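You operate a simulated robot arm through the tools that you are given. There is no shell and no other tool.

You are at the controls of a simulated robot arm. One attempt, no reset.

JOB
Fetch the yellow tape measure and set it on the top of the marking bench. Then put the grey peg on the cooling rack away on the waist-high board of the tall shelf. Then fetch the blue crayon and stand it on the cooling rack. Then put two of the brown pegs from the top of the steel bench on the shelf under the steel bench. Then take the yellow twine and leave it on the yellow board. Then open the teal drawer, take the green tape measure on the shelf under the steel bench and put it away in the inside of the teal drawer and shut the drawer again. Then open the white drawer, put the orange dowel on the shelf under the teal cupboard away in the inside of the white drawer and shut the drawer again. Then shut the left cupboard door. The order counts. Set down upright: yellow tape measure, blue crayon, yellow twine, green tape measure.

It is judged by the outcome, as a careful person would: the job done as asked, and still so three seconds after it is handed in. It fails if anything else is knocked over, pushed out of place, dropped, spilled or broken.

ROBOT AND FRAMES
A 7-joint arm with a two-finger parallel gripper on a trunk, on a base that moves. Base frame: it is fixed to the floor where the robot stands at the start and does not move with it; the origin is under the middle of the robot, x ahead of it, y to its left, z up. Units: m, degrees, N and s.
It reaches about 0.785 m from its shoulder. Its first joint turns from -166.0 to 166.0 degrees. Places, roughly: blue crayon (3x3x9 cm) [-0.7, -0.4, 0.9]; brown peg (3x3x7 cm) [-1, -0.5, 0.9]; cooling rack [0.6, 0.1, 0.9]; green tape measure (8x4x7 cm) [-0.9, -0.4, 0.4]; grey peg (4x4x8 cm) [0.6, 0, 0.9]; inside of the teal drawer [0.7, 3.5, 0.7]; inside of the white drawer [0.7, 4, 0.7]; left cupboard door [-0.2, 6.5, 1.5]; orange dowel (8x2x2 cm) [0.1, 6.7, 0.6]; shelf under the steel bench [-0.5, -0.5, 0.4]; teal drawer [0.6, 3.5, 0.8]; top of the marking bench [0.8, 3.5, 0.9]; waist-high board of the tall shelf [-5.5, 5.7, 0.7]; white drawer [0.7, 4, 0.8]; yellow board (22x23 cm) [0.62, 3.06, 0.88]; yellow tape measure (8x4x7 cm) [0.7, 0, 0.9]; yellow twine (6x6x7 cm) [-0.9, -0.5, 0.9]. Payload 3.4 kg.
The tool frame sits at the grasp point between the pads (the TCP): z along the fingers, y along the line on which they close. The tips reach 0.03 m beyond it. The gripper opens to 0.094 m. The fingers are 0.028 m wide and 0.01 m thick; the gripper's body (0.05 by 0.096 m) begins 0.055 m behind the TCP.
Orientation is that of the tool frame in the base frame, as [roll, pitch, yaw] about the fixed x, y, z axes, in that order (R = Rz(yaw) Ry(pitch) Rx(roll)). With the fingers straight down and closing along the base's y, the tool's x points along the base's -x, its y along +y and its z along -z.

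CONTROLS
- The arm moves only by the tool step_arm. Its argument "increments" is a list of rows, each a list of 7 numbers: the shift along the tool's x, y, z in m, then the turn, a rotation vector about the tool's x, y, z in degrees, then the finger opening in m, from 0 to 0.094. In form: [[dx, dy, dz, ax, ay, az, hand], ...]. A call has 1 to 20 rows; each row is the pose to reach, as a shift and turn from the pose commanded when the call began, along the tool's axes at that moment. A row lasts 0.2 s, in which the tool goes at most 0.05 m and 8.6 degrees; a call with a longer step from one row to the next is refused whole, and so is a gripper value outside its range. Where a pose cannot be reached the arm comes as near as it can. A force on the tool above 40 N (or 10 N above the force at the start of the call, whichever is more), or a blocked arm, ends the call early, and 0.2 s more pass. Each finger travels about 0.072 m/s and halts on what it meets, pressing with about 21 N; the grip force reading is that of the motor and also rises with nothing between the fingers. The clock runs only during rows and for 0.2 s after the last one: add rows that repeat a pose to give the fingers time. It gives the time, the measured TCP pose, the force on the tool (base axes), the opening and the grip force at its end, in the units of the frame above (readings bear some noise), with the torque about the TCP (base axes, N m) and any sound that the robot's microphone picked up, and new pictures: "views" is both (left out), scene, wrist or none.
- Cameras (640 x 400 px; columns grow to the right, rows downward): "scene" is now at [-0.041, 0.0983, 1.5814]; the picture's right is [-0.94, -0.33, 0.00], its down [-0.31, 0.88, -0.36] and it looks along [0.12, -0.34, -0.93] (base axes); focal length 214 px, centre (320, 200). "wrist" rides on the gripper at [0.076, 0.014, -0.103] in the tool frame; the picture's right is [-0.18, 0.98, 0.00], its down [-0.75, -0.14, -0.64] and it looks along [-0.63, -0.12, 0.77] (tool axes); focal length 243 px, centre (320, 200). There is no depth. A picture from a camera that has moved, and an enlarged one, comes with that camera's place and axes in the base frame and with its lens.
- lift_body(by): moves the trunk up (or, below 0, down) by that many m; the arm and the scene camera ride with it, the base frame stays. It gives what a move gives, with no picture.
- roll_base(legs): drives the robot by 1 to 6 legs, each [ahead, left, turn to the left] in m, m and degrees, along the robot's own axes; the way and the turn of a leg run together, so that a leg with both is an arc; at most 1.5 m and 180 degrees a leg. The arm and the cameras ride along, it lands a little off, and it stops where it bumps. It gives what a move gives, and a new picture of the scene camera.
- head_to(pan, tilt): turns the head with the scene camera to pan (to the left, within 155 degrees either way) and tilt (down, from -29 to 69), counted from straight ahead of the robot. It gives what a move gives, and a new picture of the scene camera.
- inspect(camera, box): a new picture of the part [left, top, right, bottom] of that camera's present view, enlarged. The clock stands still meanwhile.
- job_done(): hands the job in; it is judged then, once.

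Nothing tells you exact positions but the pictures and the camera data. Unless the task says otherwise, let go and move clear before handing in.

The tools are called after "Call:" as a command line: name --pt "numbers of a row" for each row, then --argument value for the rest, lists and objects as JSON in quotes. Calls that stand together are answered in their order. step_arm: Moves the arm, as the interface text tells. Its arguments: {"type":"object","properties":{"increments":{"type":"array","items":{"type":"array","items":{"type":"number"}}},"views":{"type":"string","enum":["both","scene","wrist","none"]}},"required":["increments"]} The other tools are called the same way: lift_body (by) moves the trunk up or down; roll_base (legs) drives the base; head_to (pan, tilt) turns the head that bears the scene camera; inspect (camera, box) takes an enlarged picture of a part of a camera's view; job_done () hands the job in.

At the start:

```text
time_s: 0.0
eef_pos: [-0.1678, -0.2266, 1.1587]
tool_rot: [-179.9, -0.1, -180.0]
contact_force: [-0.2, 0.4, -0.2]
moment: [-0.02, 0.01, -0.02]
width: 0.0941
grip_force: 0.1
trunk travel left (down, up): [-0.275, 0.111]
robot x, y, heading: [0.0012, -0.0022, 0.1]
head pan, tilt (commanded): [-70.7, 68.8]
```

scene: 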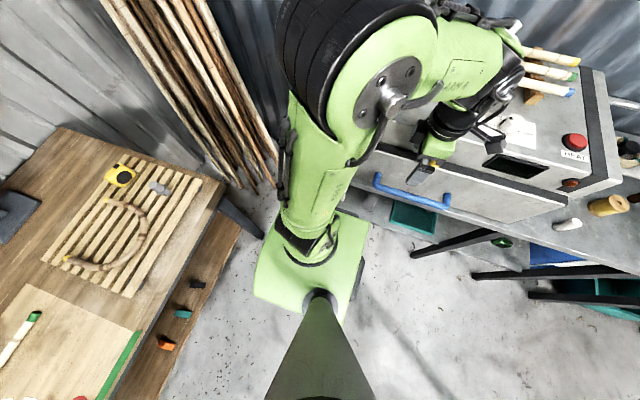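
wrist: 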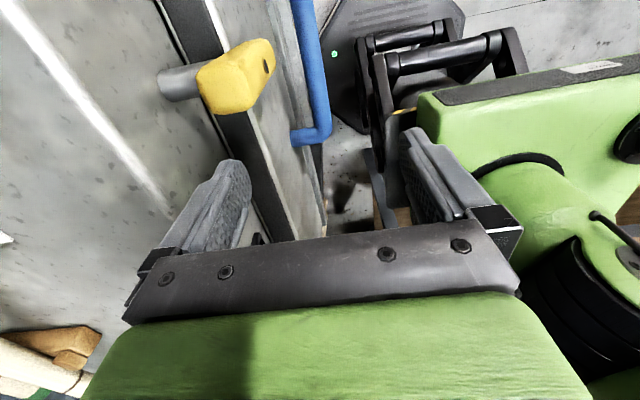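

I see the cooling rack on a wooden bench ahead (left in the scene picture) with the yellow tape measure and the grey peg, and the steel bench behind to the right. I first look around with the head to locate things before moving.

Call:
head_to --pan 0 --tilt 50

Call:
head_to --pan 60 --tilt 20

Call:
head_to --pan 120 --tilt 20

Call:
head_to --pan -120 --tilt 45

Call:
head_to --pan -150 --tilt 40

```text
time_s: 1.4
eef_pos: [-0.1692, -0.227, 1.1596]
tool_rot: [-180.0, 0.0, -179.9]
contact_force: [-0.9, 0.8, -0.1]
moment: [0.01, 0.0, 0.0]
width: 0.0941
grip_force: 0.0
trunk travel left (down, up): [-0.275, 0.111]
robot x, y, heading: [-0.0013, 0.0027, 0.1]
head pan, tilt (commanded): [0.0, 50.0]
camera scene: at [0.0176, 0.151, 1.6033], right [0.0, -1.0, 0.0], down [-0.77, 0.0, -0.64], along [0.64, 0.0, -0.77], focal length 214 px, centre (320, 200)
```

scene: 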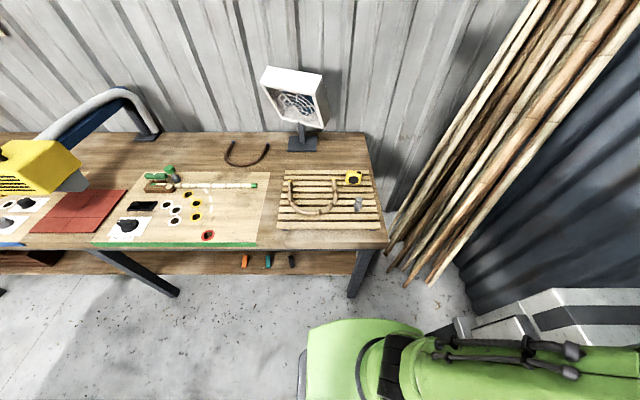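

```text
time_s: 2.7
eef_pos: [-0.1695, -0.2263, 1.1586]
tool_rot: [-179.9, 0.0, -180.0]
contact_force: [-0.3, -1.0, 0.0]
moment: [0.0, 0.01, -0.01]
width: 0.0941
grip_force: 0.0
trunk travel left (down, up): [-0.275, 0.111]
robot x, y, heading: [0.0023, -0.0005, -0.2]
head pan, tilt (commanded): [60.0, 20.0]
camera scene: at [-0.0128, 0.2317, 1.6489], right [0.87, -0.5, 0.0], down [-0.17, -0.3, -0.94], along [0.47, 0.81, -0.34], focal length 214 px, centre (320, 200)
```

scene: 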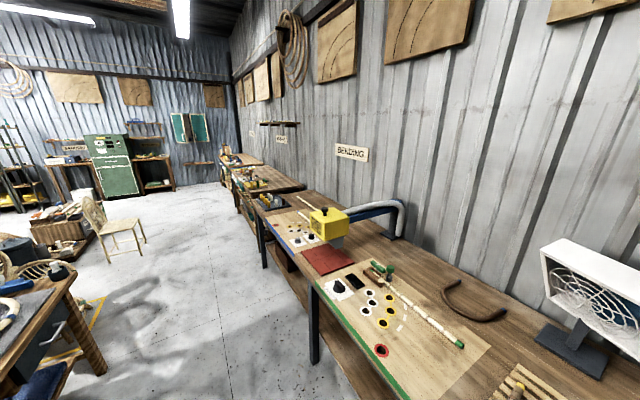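

```text
time_s: 4.0
eef_pos: [-0.1687, -0.2272, 1.1586]
tool_rot: [179.9, 0.1, -179.9]
contact_force: [-0.3, -0.7, -1.4]
moment: [0.01, 0.05, 0.02]
width: 0.094
grip_force: 0.0
trunk travel left (down, up): [-0.275, 0.111]
robot x, y, heading: [-0.0021, -0.0011, -0.0]
head pan, tilt (commanded): [120.0, 20.0]
camera scene: at [-0.1059, 0.2318, 1.6489], right [0.87, 0.5, 0.0], down [0.17, -0.3, -0.94], along [-0.47, 0.81, -0.34], focal length 214 px, centre (320, 200)
```

scene: 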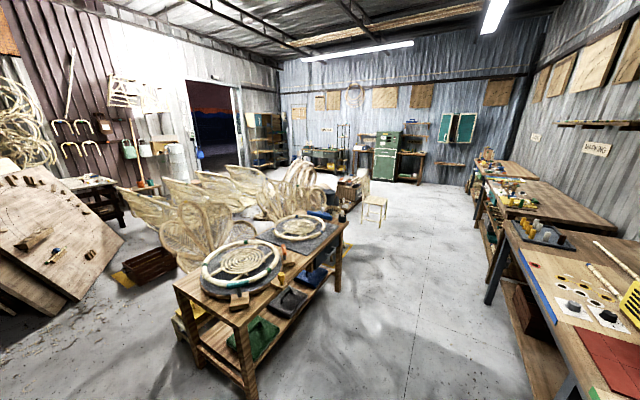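

```text
time_s: 7.4
eef_pos: [-0.1692, -0.2275, 1.1582]
tool_rot: [180.0, -0.1, -180.0]
contact_force: [0.0, 0.6, 0.3]
moment: [0.0, -0.02, 0.03]
width: 0.094
grip_force: 0.1
trunk travel left (down, up): [-0.275, 0.111]
robot x, y, heading: [0.0026, 0.0028, -0.0]
head pan, tilt (commanded): [-120.0, 45.0]
camera scene: at [-0.1001, 0.0807, 1.6102], right [-0.87, 0.5, 0.0], down [0.35, 0.61, -0.71], along [-0.35, -0.61, -0.71], focal length 214 px, centre (320, 200)
```

scene: 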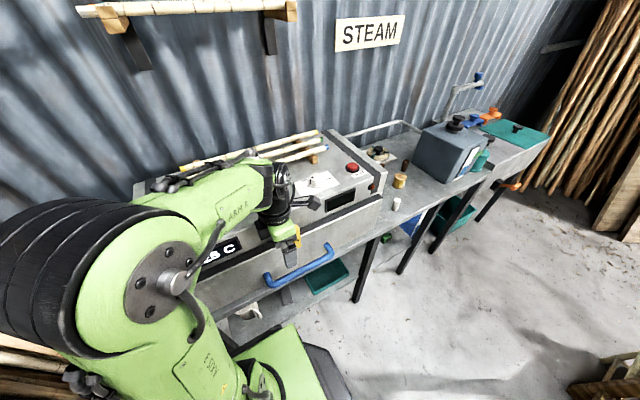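

```text
time_s: 8.4
eef_pos: [-0.1691, -0.2259, 1.1587]
tool_rot: [179.9, 0.1, 180.0]
contact_force: [0.0, 0.3, -0.6]
moment: [-0.03, -0.01, 0.02]
width: 0.0939
grip_force: 0.0
trunk travel left (down, up): [-0.275, 0.111]
robot x, y, heading: [-0.0009, -0.0011, -0.2]
head pan, tilt (commanded): [-150.0, 40.0]
camera scene: at [-0.133, 0.1085, 1.6175], right [-0.5, 0.87, 0.0], down [0.56, 0.32, -0.77], along [-0.66, -0.38, -0.64], focal length 214 px, centre (320, 200)
```

scene: 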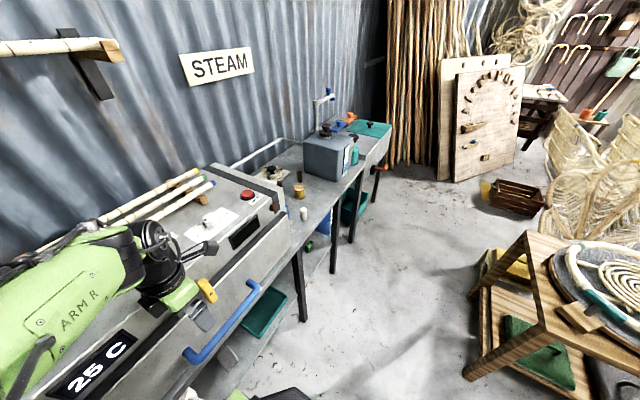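

The steel bench runs along y≈-0.5 toward -x with a steam box on it; several small items lie at its far part. I zoom in on these before planning.

Call:
inspect --camera "scene" --box '[200, 100, 400, 225]'

Call:
inspect --camera "scene" --box '[240, 140, 340, 203]'

Call:
inspect --camera "scene" --box '[200, 225, 400, 350]'

```text
3.20 times, centred on (300, 162) of scene
camera zoom: at [-0.133, 0.1085, 1.6175], right [-0.5, 0.87, 0.0], down [0.56, 0.32, -0.77], along [-0.66, -0.38, -0.64], focal length 686 px, centre (384, 320)
```

zoom: 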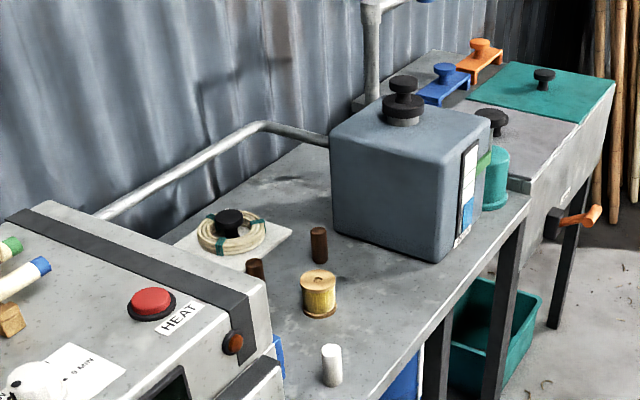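

```text
6.35 times, centred on (290, 172) of scene
camera zoom: at [-0.133, 0.1085, 1.6175], right [-0.5, 0.87, 0.0], down [0.56, 0.32, -0.77], along [-0.66, -0.38, -0.64], focal length 1362 px, centre (510, 381)
```

zoom: 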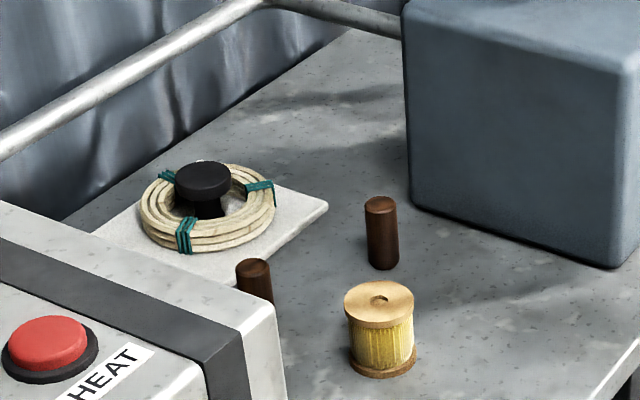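

```text
3.20 times, centred on (300, 288) of scene
camera zoom: at [-0.133, 0.1085, 1.6175], right [-0.5, 0.87, 0.0], down [0.56, 0.32, -0.77], along [-0.66, -0.38, -0.64], focal length 686 px, centre (384, -80)
```

zoom: 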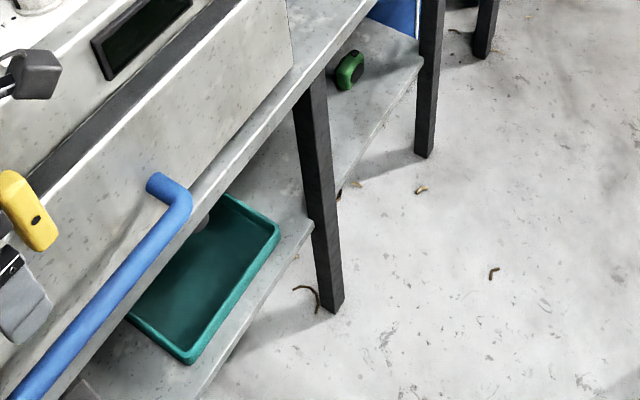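

Zooming further on the small cylinder at the front of the bench, which may be the blue crayon, and on the shelf below.

Call:
inspect --camera "scene" --box '[275, 190, 335, 228]'

Call:
head_to --pan -155 --tilt 60

Call:
head_to --pan -20 --tilt 50

Call:
inspect --camera "scene" --box '[120, 130, 340, 268]'

```text
10.53 times, centred on (305, 209) of scene
camera zoom: at [-0.133, 0.1085, 1.6175], right [-0.5, 0.87, 0.0], down [0.56, 0.32, -0.77], along [-0.66, -0.38, -0.64], focal length 2258 px, centre (478, 105)
```

zoom: 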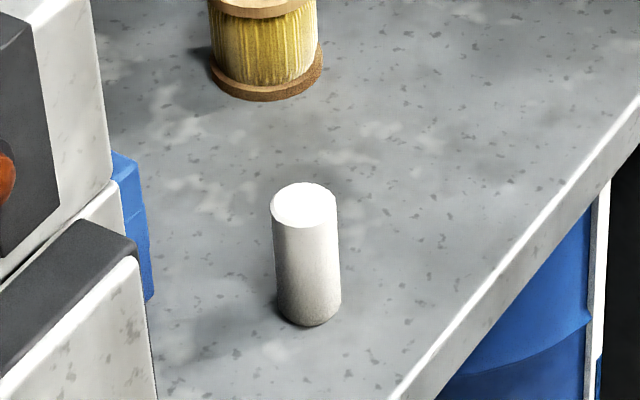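

```text
time_s: 9.2
eef_pos: [-0.1688, -0.2267, 1.1573]
tool_rot: [-179.9, 0.0, -180.0]
contact_force: [0.0, -0.7, 0.0]
moment: [0.0, -0.02, 0.03]
width: 0.094
grip_force: 0.0
trunk travel left (down, up): [-0.275, 0.111]
robot x, y, heading: [0.0029, 0.0024, 0.3]
head pan, tilt (commanded): [-154.7, 60.0]
camera scene: at [-0.1198, 0.1226, 1.5908], right [-0.43, 0.9, 0.0], down [0.78, 0.37, -0.5], along [-0.45, -0.21, -0.87], focal length 214 px, centre (320, 200)
```

scene: 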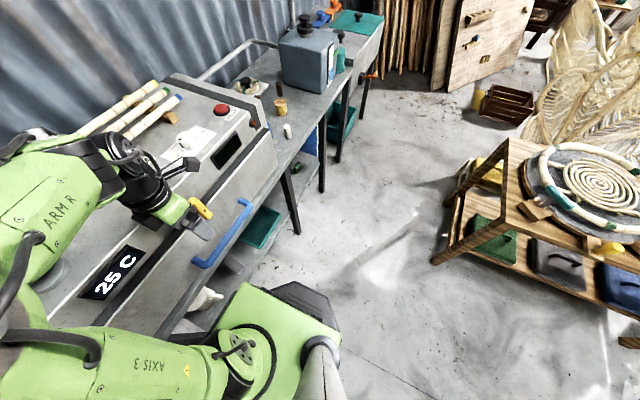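

```text
time_s: 11.4
eef_pos: [-0.1687, -0.2255, 1.1583]
tool_rot: [-180.0, 0.1, -179.9]
contact_force: [-0.2, -1.1, 0.1]
moment: [0.01, -0.02, 0.04]
width: 0.094
grip_force: 0.1
trunk travel left (down, up): [-0.275, 0.111]
robot x, y, heading: [0.0039, 0.0042, -0.1]
head pan, tilt (commanded): [-20.0, 50.0]
camera scene: at [0.0129, 0.1247, 1.6033], right [-0.34, -0.94, 0.0], down [-0.72, 0.26, -0.64], along [0.6, -0.22, -0.77], focal length 214 px, centre (320, 200)
```

scene: 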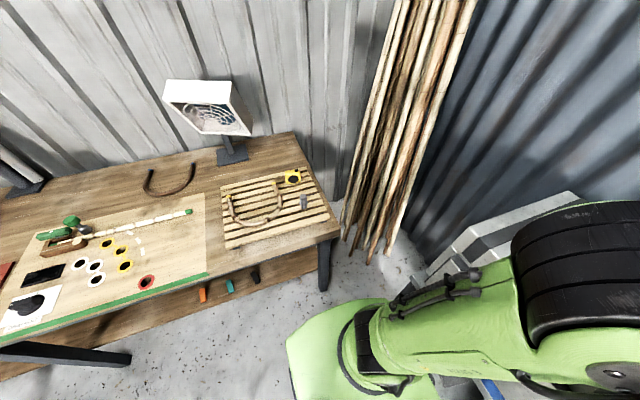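

```text
2.90 times, centred on (230, 199) of scene
camera zoom: at [0.0129, 0.1247, 1.6033], right [-0.34, -0.94, 0.0], down [-0.72, 0.26, -0.64], along [0.6, -0.22, -0.77], focal length 622 px, centre (581, 203)
```

zoom: 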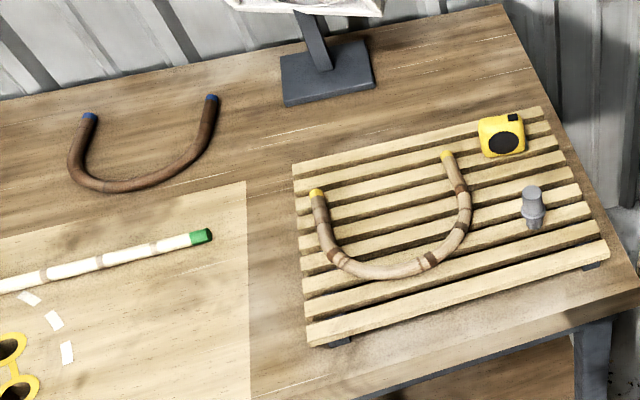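

The rack top is at about z 0.90; the yellow tape measure is near (0.71, 0.00) and the grey peg near (0.54, 0.00). I raise the arm a little and swing it round toward the front.

Call:
step_arm --pt "0 0 -0.04 0 0 0 0.094" --pt "0 0 -0.08 0 0 0 0.094" --pt "-0.05 -0.02 -0.08 0 0 0 0.094" --pt "-0.1 -0.05 -0.08 0 0 0 0.094" --pt "-0.15 -0.07 -0.08 0 0 0 0.094" --pt "-0.2 -0.08 -0.08 0 0 0 0.094" --views "both"

```text
refused: row 3 steps farther than a row can; nothing moved
```

A row was slightly too long; I use shorter steps.

Call:
step_arm --pt "0 0 -0.04 0 0 0 0.094" --pt "0 0 -0.08 0 0 0 0.094" --pt "-0.04 -0.02 -0.08 0 0 0 0.094" --pt "-0.08 -0.045 -0.08 0 0 0 0.094" --pt "-0.12 -0.065 -0.08 0 0 0 0.094" --pt "-0.16 -0.08 -0.08 0 0 0 0.094" --pt "-0.2 -0.085 -0.08 0 0 0 0.094" --views "both"

```text
time_s: 13.0
eef_pos: [0.0318, -0.3052, 1.2375]
tool_rot: [179.7, -0.1, 180.0]
contact_force: [-4.7, 29.4, 0.9]
moment: [0.78, 0.16, -0.53]
width: 0.0769
grip_force: 0.0
trunk travel left (down, up): [-0.275, 0.111]
robot x, y, heading: [0.0003, -0.0011, -0.1]
head pan, tilt (commanded): [-20.0, 50.0]
camera scene: at [0.0133, 0.1325, 1.6027], right [-0.34, -0.94, 0.0], down [-0.72, 0.26, -0.64], along [0.6, -0.22, -0.77], focal length 214 px, centre (320, 200)
camera wrist: at [-0.0459, -0.2911, 1.3402], right [0.19, 0.98, 0.01], down [0.75, -0.15, 0.64], along [0.63, -0.11, -0.77], focal length 243 px, centre (320, 200)
```

scene: 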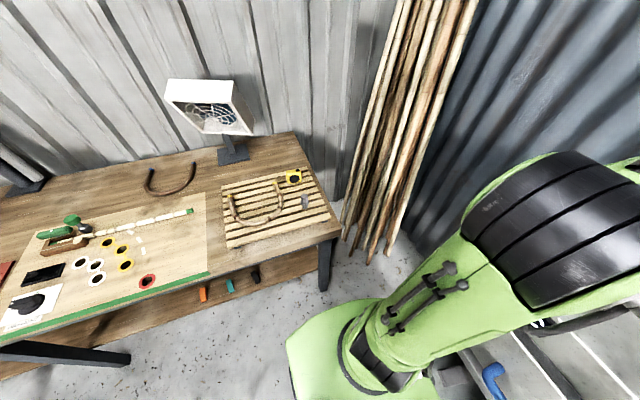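
wrist: 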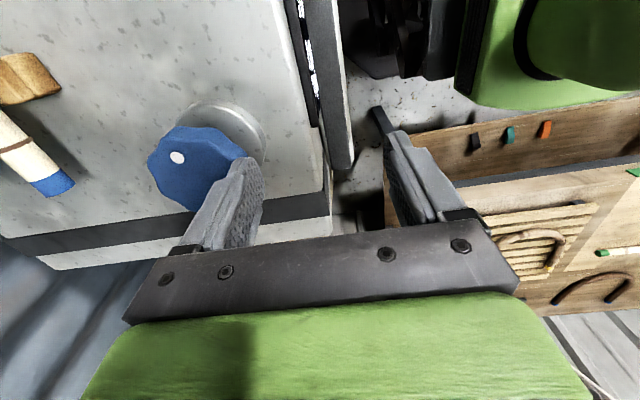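

The left finger has touched the blue knob on top of the steam box. I back off toward +y and up.

Call:
step_arm --pt "0 0.02 0 0 0 0 0.077" --pt "0 0.04 0 0 0 0 0.077" --views "both"

```text
time_s: 13.6
eef_pos: [0.0313, -0.271, 1.2368]
tool_rot: [-180.0, 0.0, -179.9]
contact_force: [-0.8, 0.1, -0.5]
moment: [0.02, -0.01, -0.01]
width: 0.0773
grip_force: 0.0
trunk travel left (down, up): [-0.275, 0.111]
robot x, y, heading: [0.0027, 0.0002, 0.1]
head pan, tilt (commanded): [-20.0, 50.0]
camera scene: at [0.0128, 0.1256, 1.6033], right [-0.34, -0.94, 0.0], down [-0.72, 0.26, -0.64], along [0.6, -0.22, -0.77], focal length 214 px, centre (320, 200)
camera wrist: at [-0.0461, -0.2576, 1.3408], right [0.18, 0.98, 0.0], down [0.75, -0.14, 0.64], along [0.63, -0.12, -0.77], focal length 243 px, centre (320, 200)
```

scene: 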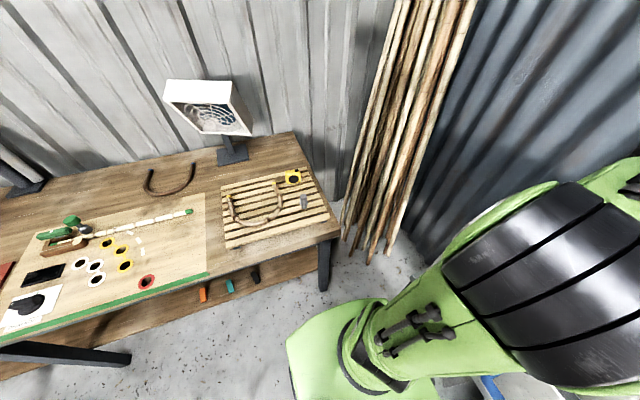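
wrist: 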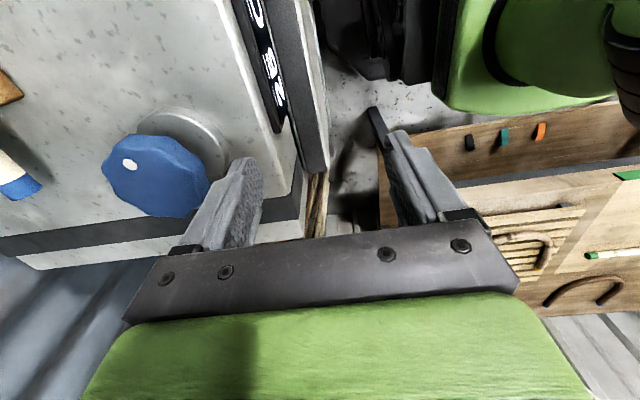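

The hand is clear of the knob now. I continue the swing to the front at this height, staying away from the box.

Call:
step_arm --pt "-0.039 0.011 0 0 0 0 0.077" --pt "-0.079 0.026 0 0 0 0 0.077" --pt "-0.119 0.046 0 0 0 0 0.077" --pt "-0.157 0.071 0 0 0 0 0.077" --pt "-0.195 0.101 0 0 0 0 0.077" --pt "-0.225 0.136 0 0 0 0 0.077" --pt "-0.255 0.171 0 0 0 0 0.077" --pt "-0.279 0.211 0 0 0 0 0.077" --pt "-0.299 0.251 0 0 0 0 0.077" --pt "-0.319 0.271 0 0 0 0 0.077" --views "both"

```text
time_s: 15.8
eef_pos: [0.3507, 0.0021, 1.2393]
tool_rot: [-180.0, -0.1, -180.0]
contact_force: [0.1, 0.7, -0.1]
moment: [0.01, 0.04, 0.01]
width: 0.077
grip_force: 0.1
trunk travel left (down, up): [-0.275, 0.111]
robot x, y, heading: [-0.0012, -0.0007, 0.3]
head pan, tilt (commanded): [-20.0, 50.0]
camera scene: at [0.0142, 0.1251, 1.6033], right [-0.34, -0.94, 0.0], down [-0.72, 0.26, -0.64], along [0.6, -0.22, -0.77], focal length 214 px, centre (320, 200)
camera wrist: at [0.2726, 0.0167, 1.3414], right [0.18, 0.98, 0.0], down [0.75, -0.14, 0.64], along [0.63, -0.12, -0.77], focal length 243 px, centre (320, 200)
```

scene: 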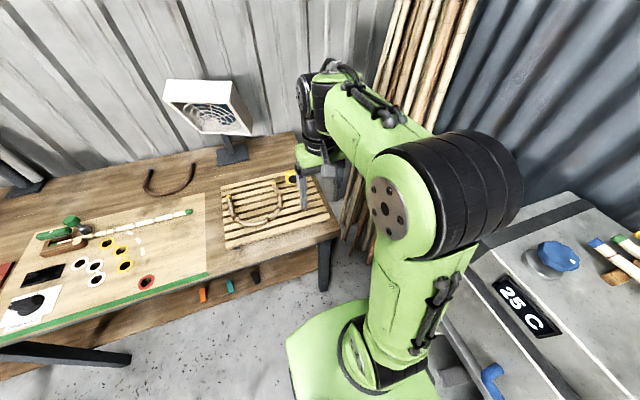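
wrist: 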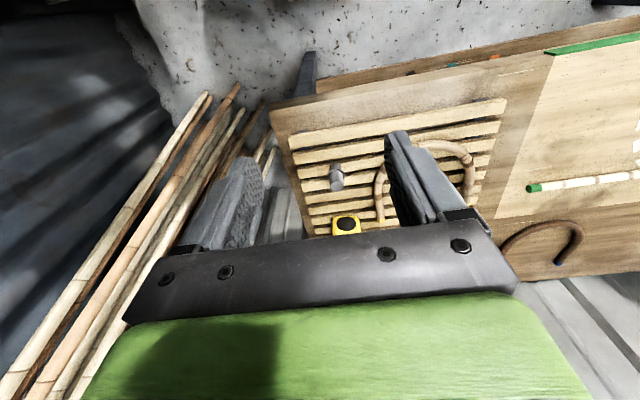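

The arm is now in front, and the wrist camera sees both the peg and the tape measure between the fingers. I zoom in for details.

Call:
inspect --camera "wrist" --box '[270, 120, 430, 240]'

Call:
inspect --camera "scene" --box '[210, 150, 350, 240]'

```text
3.33 times, centred on (350, 180) of wrist
camera zoom: at [0.2726, 0.0167, 1.3414], right [0.18, 0.98, 0.0], down [0.75, -0.14, 0.64], along [0.63, -0.12, -0.77], focal length 809 px, centre (220, 267)
```

zoom: 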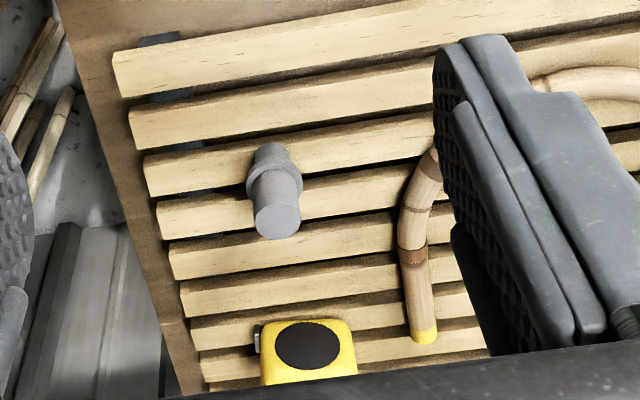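

```text
4.44 times, centred on (280, 195) of scene
camera zoom: at [0.0142, 0.1251, 1.6033], right [-0.34, -0.94, 0.0], down [-0.72, 0.26, -0.64], along [0.6, -0.22, -0.77], focal length 953 px, centre (498, 222)
```

zoom: 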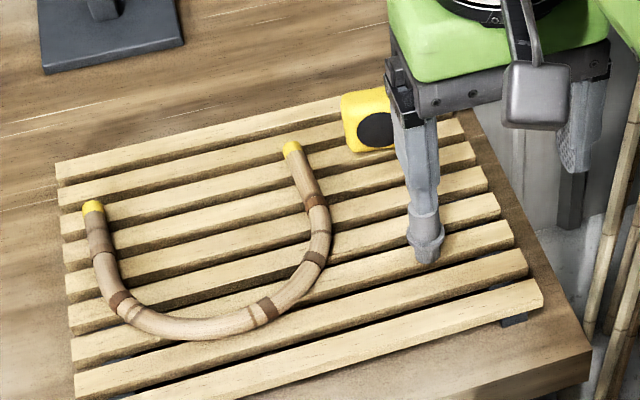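

The tape measure stands with its 8 cm side along y, so I want to pinch its 4 cm thickness along x. I turn the tool 90° and check how the arm takes it.

Call:
step_arm --pt "0 0 0 0 0 8 0.085" --pt "0 0 0 0 0 16 0.09" --pt "0 0 0 0 0 24 0.09" --pt "0 0 0 0 0 32 0.09" --pt "0 0 0 0 0 40 0.09" --pt "0 0 0 0 0 48 0.09" --pt "0 0 0 0 0 56 0.09" --pt "0 0 0 0 0 64 0.09" --pt "0 0 0 0 0 72 0.09" --pt "0 0 0 0 0 80 0.09" --pt "0 0 0 0 0 88 0.09" --pt "0 0 0 0 0 90 0.09" --views "both"

```text
time_s: 18.4
eef_pos: [0.3504, -0.0008, 1.238]
tool_rot: [-180.0, -0.1, 89.9]
contact_force: [-0.3, 0.2, 0.9]
moment: [0.0, -0.03, 0.0]
width: 0.0898
grip_force: 0.1
trunk travel left (down, up): [-0.275, 0.111]
robot x, y, heading: [-0.002, -0.0009, 0.1]
head pan, tilt (commanded): [-20.0, 50.0]
camera scene: at [0.013, 0.1248, 1.6033], right [-0.34, -0.94, 0.0], down [-0.72, 0.26, -0.64], along [0.6, -0.22, -0.77], focal length 214 px, centre (320, 200)
camera wrist: at [0.3633, 0.0751, 1.3406], right [0.98, -0.19, 0.0], down [-0.14, -0.75, 0.64], along [-0.12, -0.63, -0.77], focal length 243 px, centre (320, 200)
```

scene: 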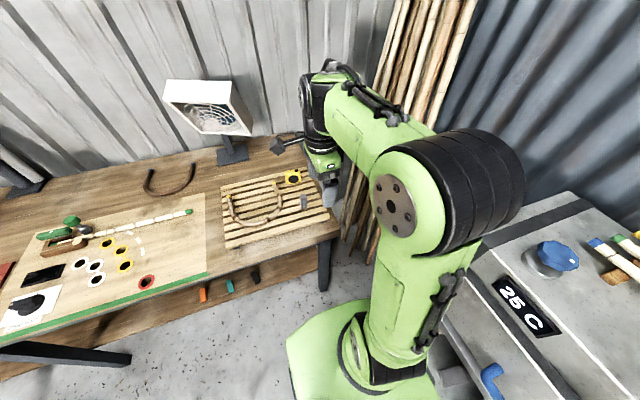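
wrist: 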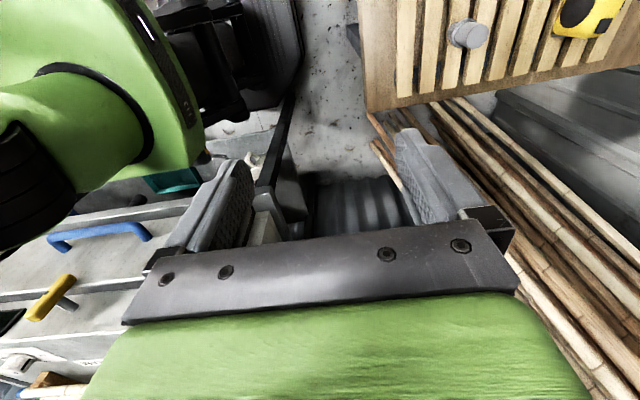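

Rotation works. I move out above the tape measure, staying high.

Call:
step_arm --pt "0 0.045 0.015 0 0 0 0.09" --pt "0 0.09 0.03 0 0 0 0.09" --pt "0 0.135 0.045 0 0 0 0.09" --pt "0 0.18 0.06 0 0 0 0.09" --pt "0 0.225 0.075 0 0 0 0.09" --pt "0 0.27 0.09 0 0 0 0.09" --pt "0 0.31 0.1 0 0 0 0.09" --pt "0 0.335 0.12 0 0 0 0.09" --views "both"

```text
time_s: 20.2
eef_pos: [0.5739, 0.0028, 1.1253]
tool_rot: [-179.9, 0.1, 90.0]
contact_force: [-0.1, 0.3, -0.5]
moment: [0.02, 0.01, -0.01]
width: 0.09
grip_force: 0.0
out of reach, approached as far as the arm can: row 5, 6, 7, 8
trunk travel left (down, up): [-0.275, 0.111]
robot x, y, heading: [0.0011, -0.0005, -0.0]
head pan, tilt (commanded): [-20.0, 50.0]
camera scene: at [0.0123, 0.1252, 1.6033], right [-0.34, -0.94, 0.0], down [-0.72, 0.26, -0.64], along [0.6, -0.22, -0.77], focal length 214 px, centre (320, 200)
camera wrist: at [0.5886, 0.0782, 1.2263], right [0.98, -0.18, 0.0], down [-0.14, -0.75, 0.64], along [-0.12, -0.63, -0.77], focal length 243 px, centre (320, 200)
```

scene: 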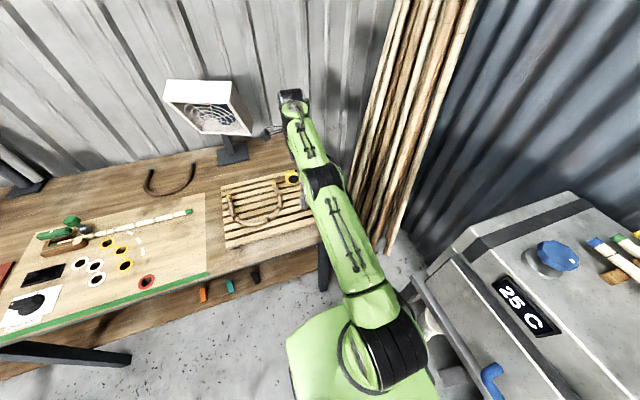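
wrist: 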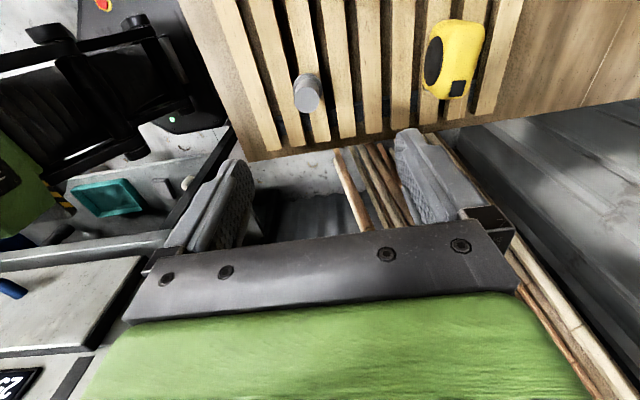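

The arm is at full stretch at x≈0.57, so the base must go closer to the bench. I look down to see how much room there is in front of the base.

Call:
head_to --pan 0 --tilt 69

Call:
head_to --pan 40 --tilt 69

```text
time_s: 21.0
eef_pos: [0.5768, 0.0021, 1.1242]
tool_rot: [180.0, 0.0, 90.0]
contact_force: [0.6, -0.2, -0.2]
moment: [0.01, 0.03, 0.0]
width: 0.0899
grip_force: 0.1
trunk travel left (down, up): [-0.275, 0.111]
robot x, y, heading: [-0.0001, -0.0002, -0.0]
head pan, tilt (commanded): [0.0, 68.8]
camera scene: at [-0.0032, 0.1512, 1.5814], right [0.0, -1.0, 0.0], down [-0.93, 0.0, -0.36], along [0.36, 0.0, -0.93], focal length 214 px, centre (320, 200)
```

scene: 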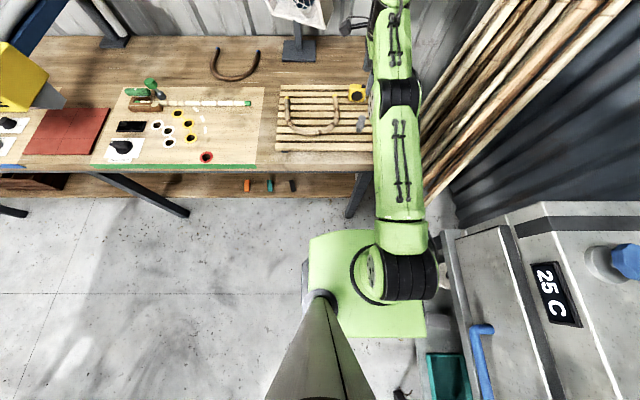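

```text
time_s: 22.1
eef_pos: [0.5762, 0.0025, 1.1257]
tool_rot: [180.0, 0.0, 90.0]
contact_force: [0.1, -0.7, 0.3]
moment: [0.03, -0.02, -0.01]
width: 0.09
grip_force: 0.1
trunk travel left (down, up): [-0.275, 0.111]
robot x, y, heading: [0.0002, -0.0017, -0.1]
head pan, tilt (commanded): [40.0, 68.8]
camera scene: at [-0.0163, 0.1871, 1.5814], right [0.64, -0.77, 0.0], down [-0.71, -0.6, -0.36], along [0.28, 0.23, -0.93], focal length 214 px, centre (320, 200)
```

scene: 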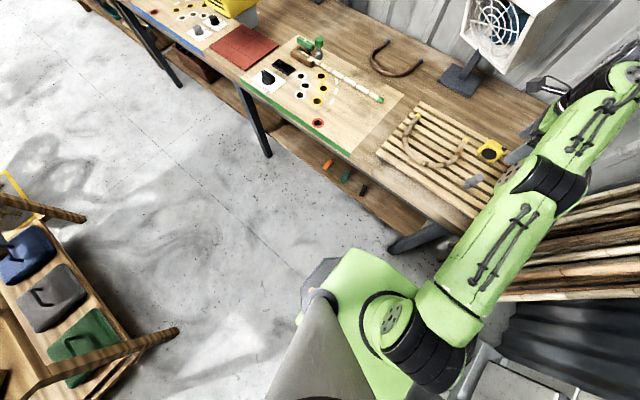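

There is about 0.15 m of free room before the bench. I drive 0.13 m ahead with the hand held high above the rack.

Call:
roll_base --legs '[[0.13, 0, 0]]'

Call:
step_arm --pt "0 0 0 0 0 0 0.09" --views "wrist"

```text
time_s: 23.5
eef_pos: [0.6965, -0.0066, 1.1249]
tool_rot: [-179.9, 0.0, 88.6]
contact_force: [0.1, -0.9, 0.5]
moment: [0.02, 0.01, 0.01]
width: 0.09
grip_force: 0.1
trunk travel left (down, up): [-0.275, 0.111]
robot x, y, heading: [0.1186, 0.0065, -1.6]
head pan, tilt (commanded): [40.0, 68.8]
stopped in leg 1: the robot was blocked; the commanded pose is now the measured one
camera scene: at [0.109, 0.1921, 1.5815], right [0.62, -0.78, 0.0], down [-0.73, -0.58, -0.36], along [0.28, 0.23, -0.93], focal length 214 px, centre (320, 200)
```

scene: 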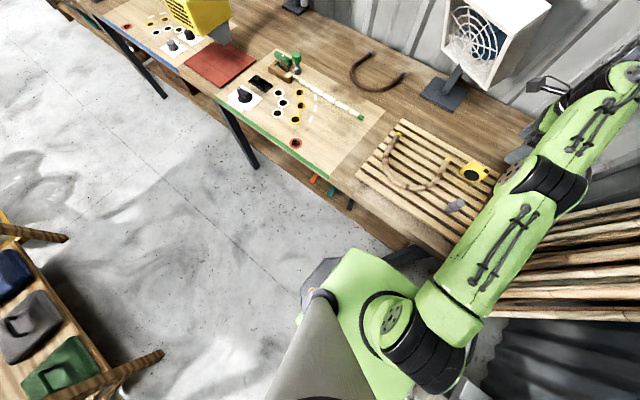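

```text
time_s: 23.9
eef_pos: [0.6953, -0.0057, 1.1243]
tool_rot: [180.0, 0.0, 88.6]
contact_force: [-0.4, 0.0, 0.2]
moment: [0.0, 0.01, 0.01]
width: 0.0898
grip_force: 0.0
trunk travel left (down, up): [-0.275, 0.111]
robot x, y, heading: [0.1179, 0.0038, -1.5]
head pan, tilt (commanded): [40.0, 68.8]
camera wrist: at [0.7103, 0.0686, 1.2263], right [0.98, -0.21, 0.0], down [-0.16, -0.75, 0.64], along [-0.13, -0.63, -0.77], focal length 243 px, centre (320, 200)
```

wrist: 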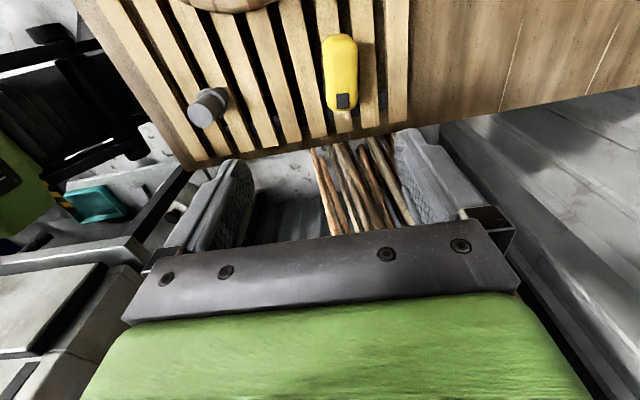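

Blocked lightly at x≈0.118 (bench leg), which is close enough. I zoom on the tape measure in the wrist view.

Call:
inspect --camera "wrist" --box '[180, 0, 420, 150]'

Call:
inspect --camera "scene" --box '[400, 120, 560, 220]'

```text
2.67 times, centred on (300, 75) of wrist
camera zoom: at [0.7103, 0.0686, 1.2263], right [0.98, -0.21, 0.0], down [-0.16, -0.75, 0.64], along [-0.13, -0.63, -0.77], focal length 647 px, centre (373, 533)
```

zoom: 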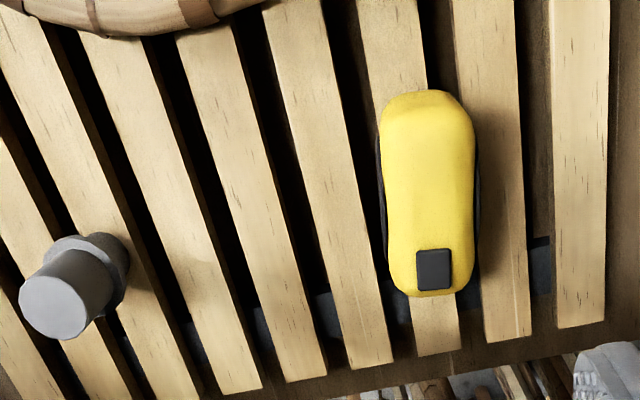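

```text
4.00 times, centred on (480, 170) of scene
camera zoom: at [0.1082, 0.1925, 1.5814], right [0.62, -0.78, 0.0], down [-0.73, -0.58, -0.36], along [0.28, 0.23, -0.93], focal length 858 px, centre (-320, 320)
```

zoom: 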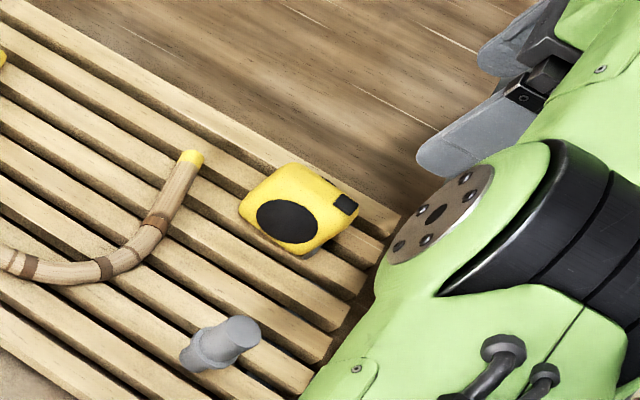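

The tape measure's top centre is at about (0.719, 0.009), turned about 6° from y. I line up above it and lower to just over its top.

Call:
step_arm --pt "0.0075 0.012 0.04 0 0 5 0.09" --pt "0.0145 0.023 0.075 0 0 5 0.09" --pt "0.0145 0.023 0.105 0 0 5 0.09" --pt "0.0145 0.023 0.105 0 0 5 0.09" --views "both"

```text
time_s: 24.9
eef_pos: [0.7196, 0.008, 1.0191]
tool_rot: [-179.9, 0.0, 83.7]
contact_force: [-0.4, 0.2, -0.1]
moment: [-0.01, -0.01, -0.01]
width: 0.0901
grip_force: 0.0
out of reach, approached as far as the arm can: row 2
trunk travel left (down, up): [-0.275, 0.111]
robot x, y, heading: [0.1215, 0.0057, -1.5]
head pan, tilt (commanded): [40.0, 68.8]
camera scene: at [0.1079, 0.1928, 1.5814], right [0.62, -0.78, 0.0], down [-0.73, -0.58, -0.36], along [0.28, 0.23, -0.93], focal length 214 px, centre (320, 200)
camera wrist: at [0.7399, 0.0814, 1.1221], right [0.96, -0.29, 0.0], down [-0.22, -0.73, 0.64], along [-0.19, -0.61, -0.77], focal length 243 px, centre (320, 200)
```

scene: 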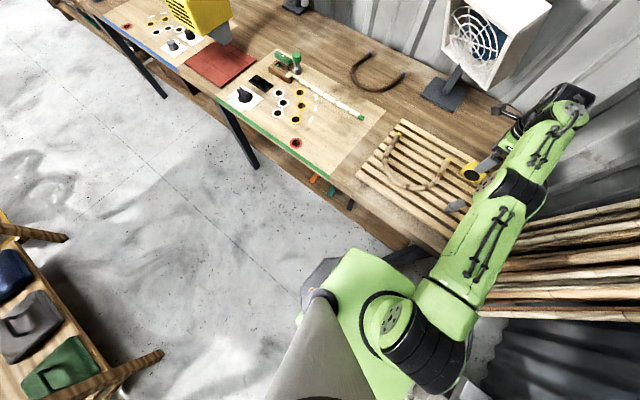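
wrist: 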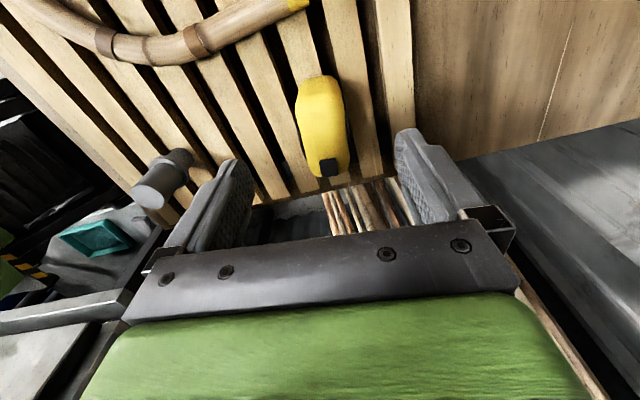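

Just above it now; I zoom to refine the alignment before going down.

Call:
inspect --camera "wrist" --box '[240, 50, 420, 200]'

```text
2.67 times, centred on (330, 125) of wrist
camera zoom: at [0.7399, 0.0814, 1.1221], right [0.96, -0.29, 0.0], down [-0.22, -0.73, 0.64], along [-0.19, -0.61, -0.77], focal length 647 px, centre (293, 400)
```

zoom: 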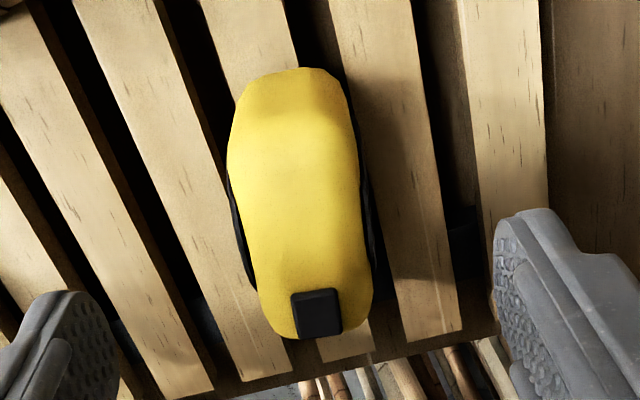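

The tape measure is turned about 12° from y, so I add 6° of turn, lower around it and close.

Call:
step_arm --pt "0.004 0.001 0.02 0 0 3 0.09" --pt "0.005 0.001 0.045 0 0 6 0.09" --pt "0.005 0.001 0.07 0 0 6 0.09" --pt "0.005 0.001 0.074 0 0 6 0.09" --views "wrist"

```text
time_s: 25.9
eef_pos: [0.7187, 0.0118, 0.9447]
tool_rot: [180.0, 0.0, 77.7]
contact_force: [0.0, -0.2, -0.4]
moment: [-0.02, -0.01, -0.03]
width: 0.09
grip_force: 0.1
trunk travel left (down, up): [-0.275, 0.111]
robot x, y, heading: [0.1183, 0.0079, -1.5]
head pan, tilt (commanded): [40.0, 68.8]
camera wrist: at [0.7479, 0.083, 1.0485], right [0.92, -0.39, 0.0], down [-0.3, -0.71, 0.64], along [-0.25, -0.59, -0.77], focal length 243 px, centre (320, 200)
```

wrist: 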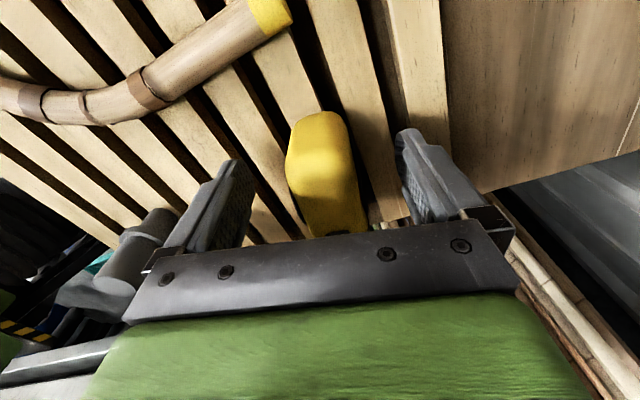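

Fingers straddle the tape measure. Closing now.

Call:
step_arm --pt "0 0 0 0 0 0 0.03" --pt "0 0 0 0 0 0 0.02" --pt "0 0 0 0 0 0 0.02" --pt "0 0 0 0 0 0 0.02" --views "wrist"

```text
time_s: 26.9
eef_pos: [0.7177, 0.0121, 0.9459]
tool_rot: [-180.0, 0.0, 77.5]
contact_force: [0.1, 0.6, 0.3]
moment: [0.05, -0.1, -0.03]
width: 0.0403
grip_force: 20.7
trunk travel left (down, up): [-0.275, 0.111]
robot x, y, heading: [0.1179, 0.006, -1.8]
head pan, tilt (commanded): [40.0, 68.8]
camera wrist: at [0.7479, 0.0831, 1.0485], right [0.92, -0.39, 0.0], down [-0.3, -0.71, 0.64], along [-0.25, -0.59, -0.77], focal length 243 px, centre (320, 200)
```

wrist: 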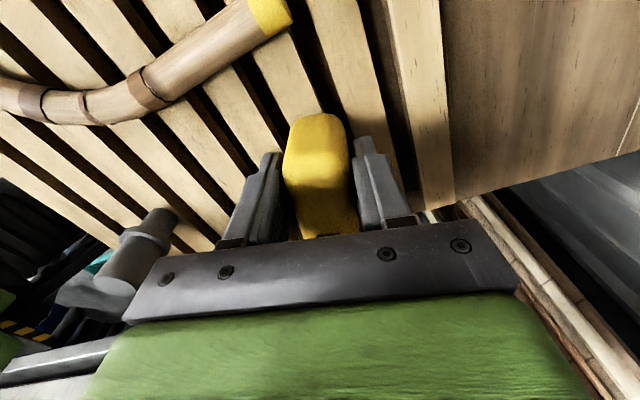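

Gripped at 4 cm width. I lift and then draw the tape measure back toward the robot.

Call:
step_arm --pt "0 0 -0.03 0 0 0 0.02" --pt "0 0 -0.065 0 0 0 0.02" --pt "-0.006 -0.029 -0.1 0 0 0 0.02" --pt "-0.013 -0.059 -0.13 0 0 0 0.02" --pt "-0.021 -0.098 -0.16 0 0 0 0.02" --pt "-0.03 -0.137 -0.185 0 0 0 0.02" --pt "-0.04 -0.181 -0.2 0 0 0 0.02" --pt "-0.049 -0.225 -0.21 0 0 0 0.02" --pt "-0.059 -0.269 -0.22 0 0 0 0.02" --pt "-0.067 -0.31 -0.22 0 0 0 0.02" --views "both"

Call:
head_to --pan 60 --tilt 25

```text
time_s: 29.1
eef_pos: [0.4005, 0.0114, 1.164]
tool_rot: [179.9, 0.0, 77.6]
contact_force: [-0.1, -0.4, -2.4]
moment: [0.04, -0.02, 0.01]
width: 0.0403
grip_force: 21.2
trunk travel left (down, up): [-0.275, 0.111]
robot x, y, heading: [0.1215, 0.0072, -1.4]
head pan, tilt (commanded): [40.0, 68.8]
camera scene: at [0.1053, 0.1933, 1.5813], right [0.62, -0.78, 0.0], down [-0.73, -0.58, -0.36], along [0.28, 0.23, -0.93], focal length 214 px, centre (320, 200)
camera wrist: at [0.429, 0.0846, 1.2663], right [0.92, -0.39, 0.0], down [-0.3, -0.71, 0.64], along [-0.25, -0.59, -0.77], focal length 243 px, centre (320, 200)
```

scene: 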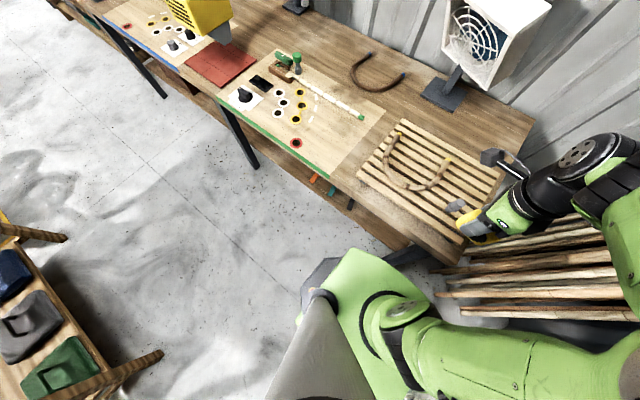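
wrist: 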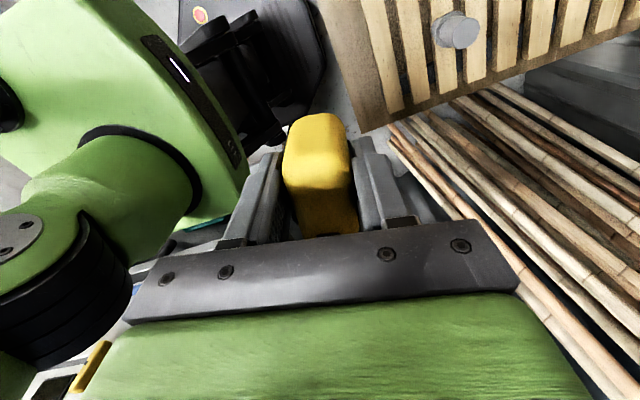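

```text
time_s: 30.2
eef_pos: [0.4037, 0.0141, 1.163]
tool_rot: [179.9, 0.0, 77.7]
contact_force: [-0.1, -0.3, -2.5]
moment: [0.03, 0.01, 0.02]
width: 0.0403
grip_force: 20.8
trunk travel left (down, up): [-0.275, 0.111]
robot x, y, heading: [0.1191, 0.0035, -1.6]
head pan, tilt (commanded): [60.0, 25.0]
camera scene: at [0.1122, 0.2364, 1.6407], right [0.85, -0.52, 0.0], down [-0.22, -0.36, -0.91], along [0.47, 0.77, -0.42], focal length 214 px, centre (320, 200)
```

scene: 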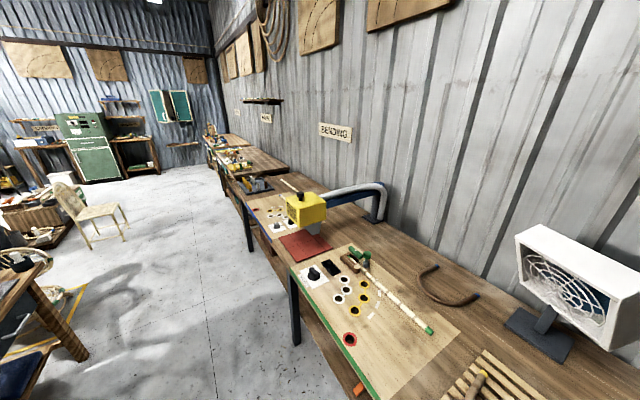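

The tape measure is held. I zoom toward the far benches along the wall to plan the drive.

Call:
inspect --camera "scene" --box '[140, 60, 340, 260]'

Call:
inspect --camera "scene" --box '[190, 110, 290, 200]'

```text
2.00 times, centred on (240, 160) of scene
camera zoom: at [0.1122, 0.2364, 1.6407], right [0.85, -0.52, 0.0], down [-0.22, -0.36, -0.91], along [0.47, 0.77, -0.42], focal length 429 px, centre (480, 280)
```

zoom: 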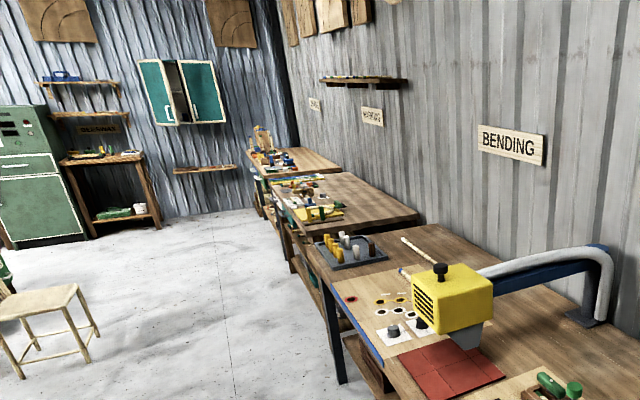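

```text
4.44 times, centred on (240, 155) of scene
camera zoom: at [0.1122, 0.2364, 1.6407], right [0.85, -0.52, 0.0], down [-0.22, -0.36, -0.91], along [0.47, 0.77, -0.42], focal length 953 px, centre (676, 400)
```

zoom: 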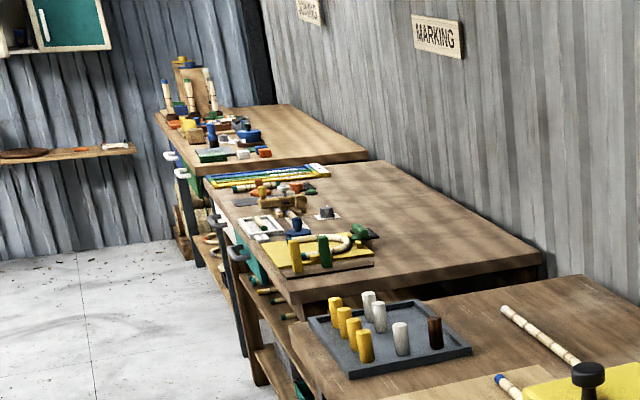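

The marking bench is the second one along the wall, clear toward the back. I back off from the bench, straighten up and drive left along the benches.

Call:
roll_base --legs '[[-0.15, 0, 1.5], [0, 1.5, 0], [0, 1.0, 0]]'

Call:
head_to --pan 20 --tilt 40

```text
time_s: 43.4
eef_pos: [0.3211, 2.5076, 1.1626]
tool_rot: [180.0, -0.1, 76.8]
contact_force: [0.9, 0.5, -3.9]
moment: [0.02, 0.0, -0.01]
width: 0.0402
grip_force: 20.9
trunk travel left (down, up): [-0.275, 0.111]
robot x, y, heading: [0.0377, 2.5048, -2.3]
head pan, tilt (commanded): [60.0, 25.0]
camera scene: at [0.0339, 2.7353, 1.6407], right [0.84, -0.54, 0.0], down [-0.23, -0.36, -0.91], along [0.48, 0.77, -0.42], focal length 214 px, centre (320, 200)
```

scene: 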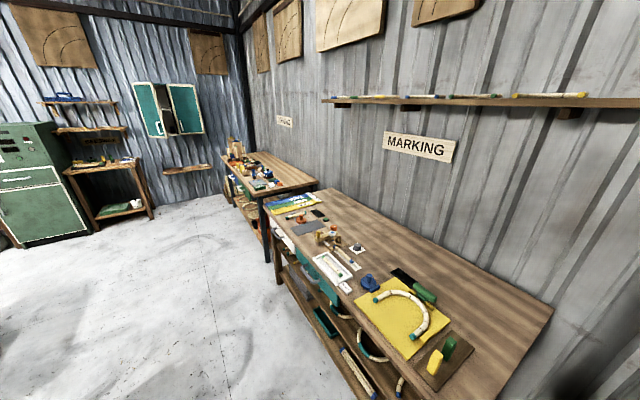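

```text
time_s: 44.4
eef_pos: [0.3215, 2.5065, 1.1635]
tool_rot: [-180.0, 0.0, 76.7]
contact_force: [0.2, -0.1, -2.1]
moment: [0.02, 0.02, -0.01]
width: 0.0401
grip_force: 21.0
trunk travel left (down, up): [-0.275, 0.111]
robot x, y, heading: [0.0362, 2.5066, -2.3]
head pan, tilt (commanded): [20.0, 40.0]
camera scene: at [0.0656, 2.6829, 1.6175], right [0.3, -0.95, 0.0], down [-0.61, -0.2, -0.77], along [0.73, 0.23, -0.64], focal length 214 px, centre (320, 200)
```

scene: 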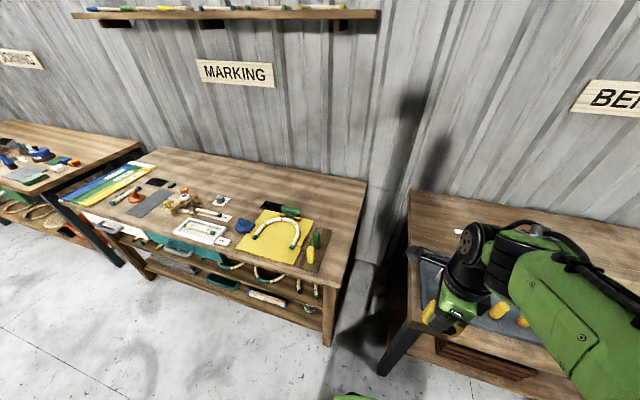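

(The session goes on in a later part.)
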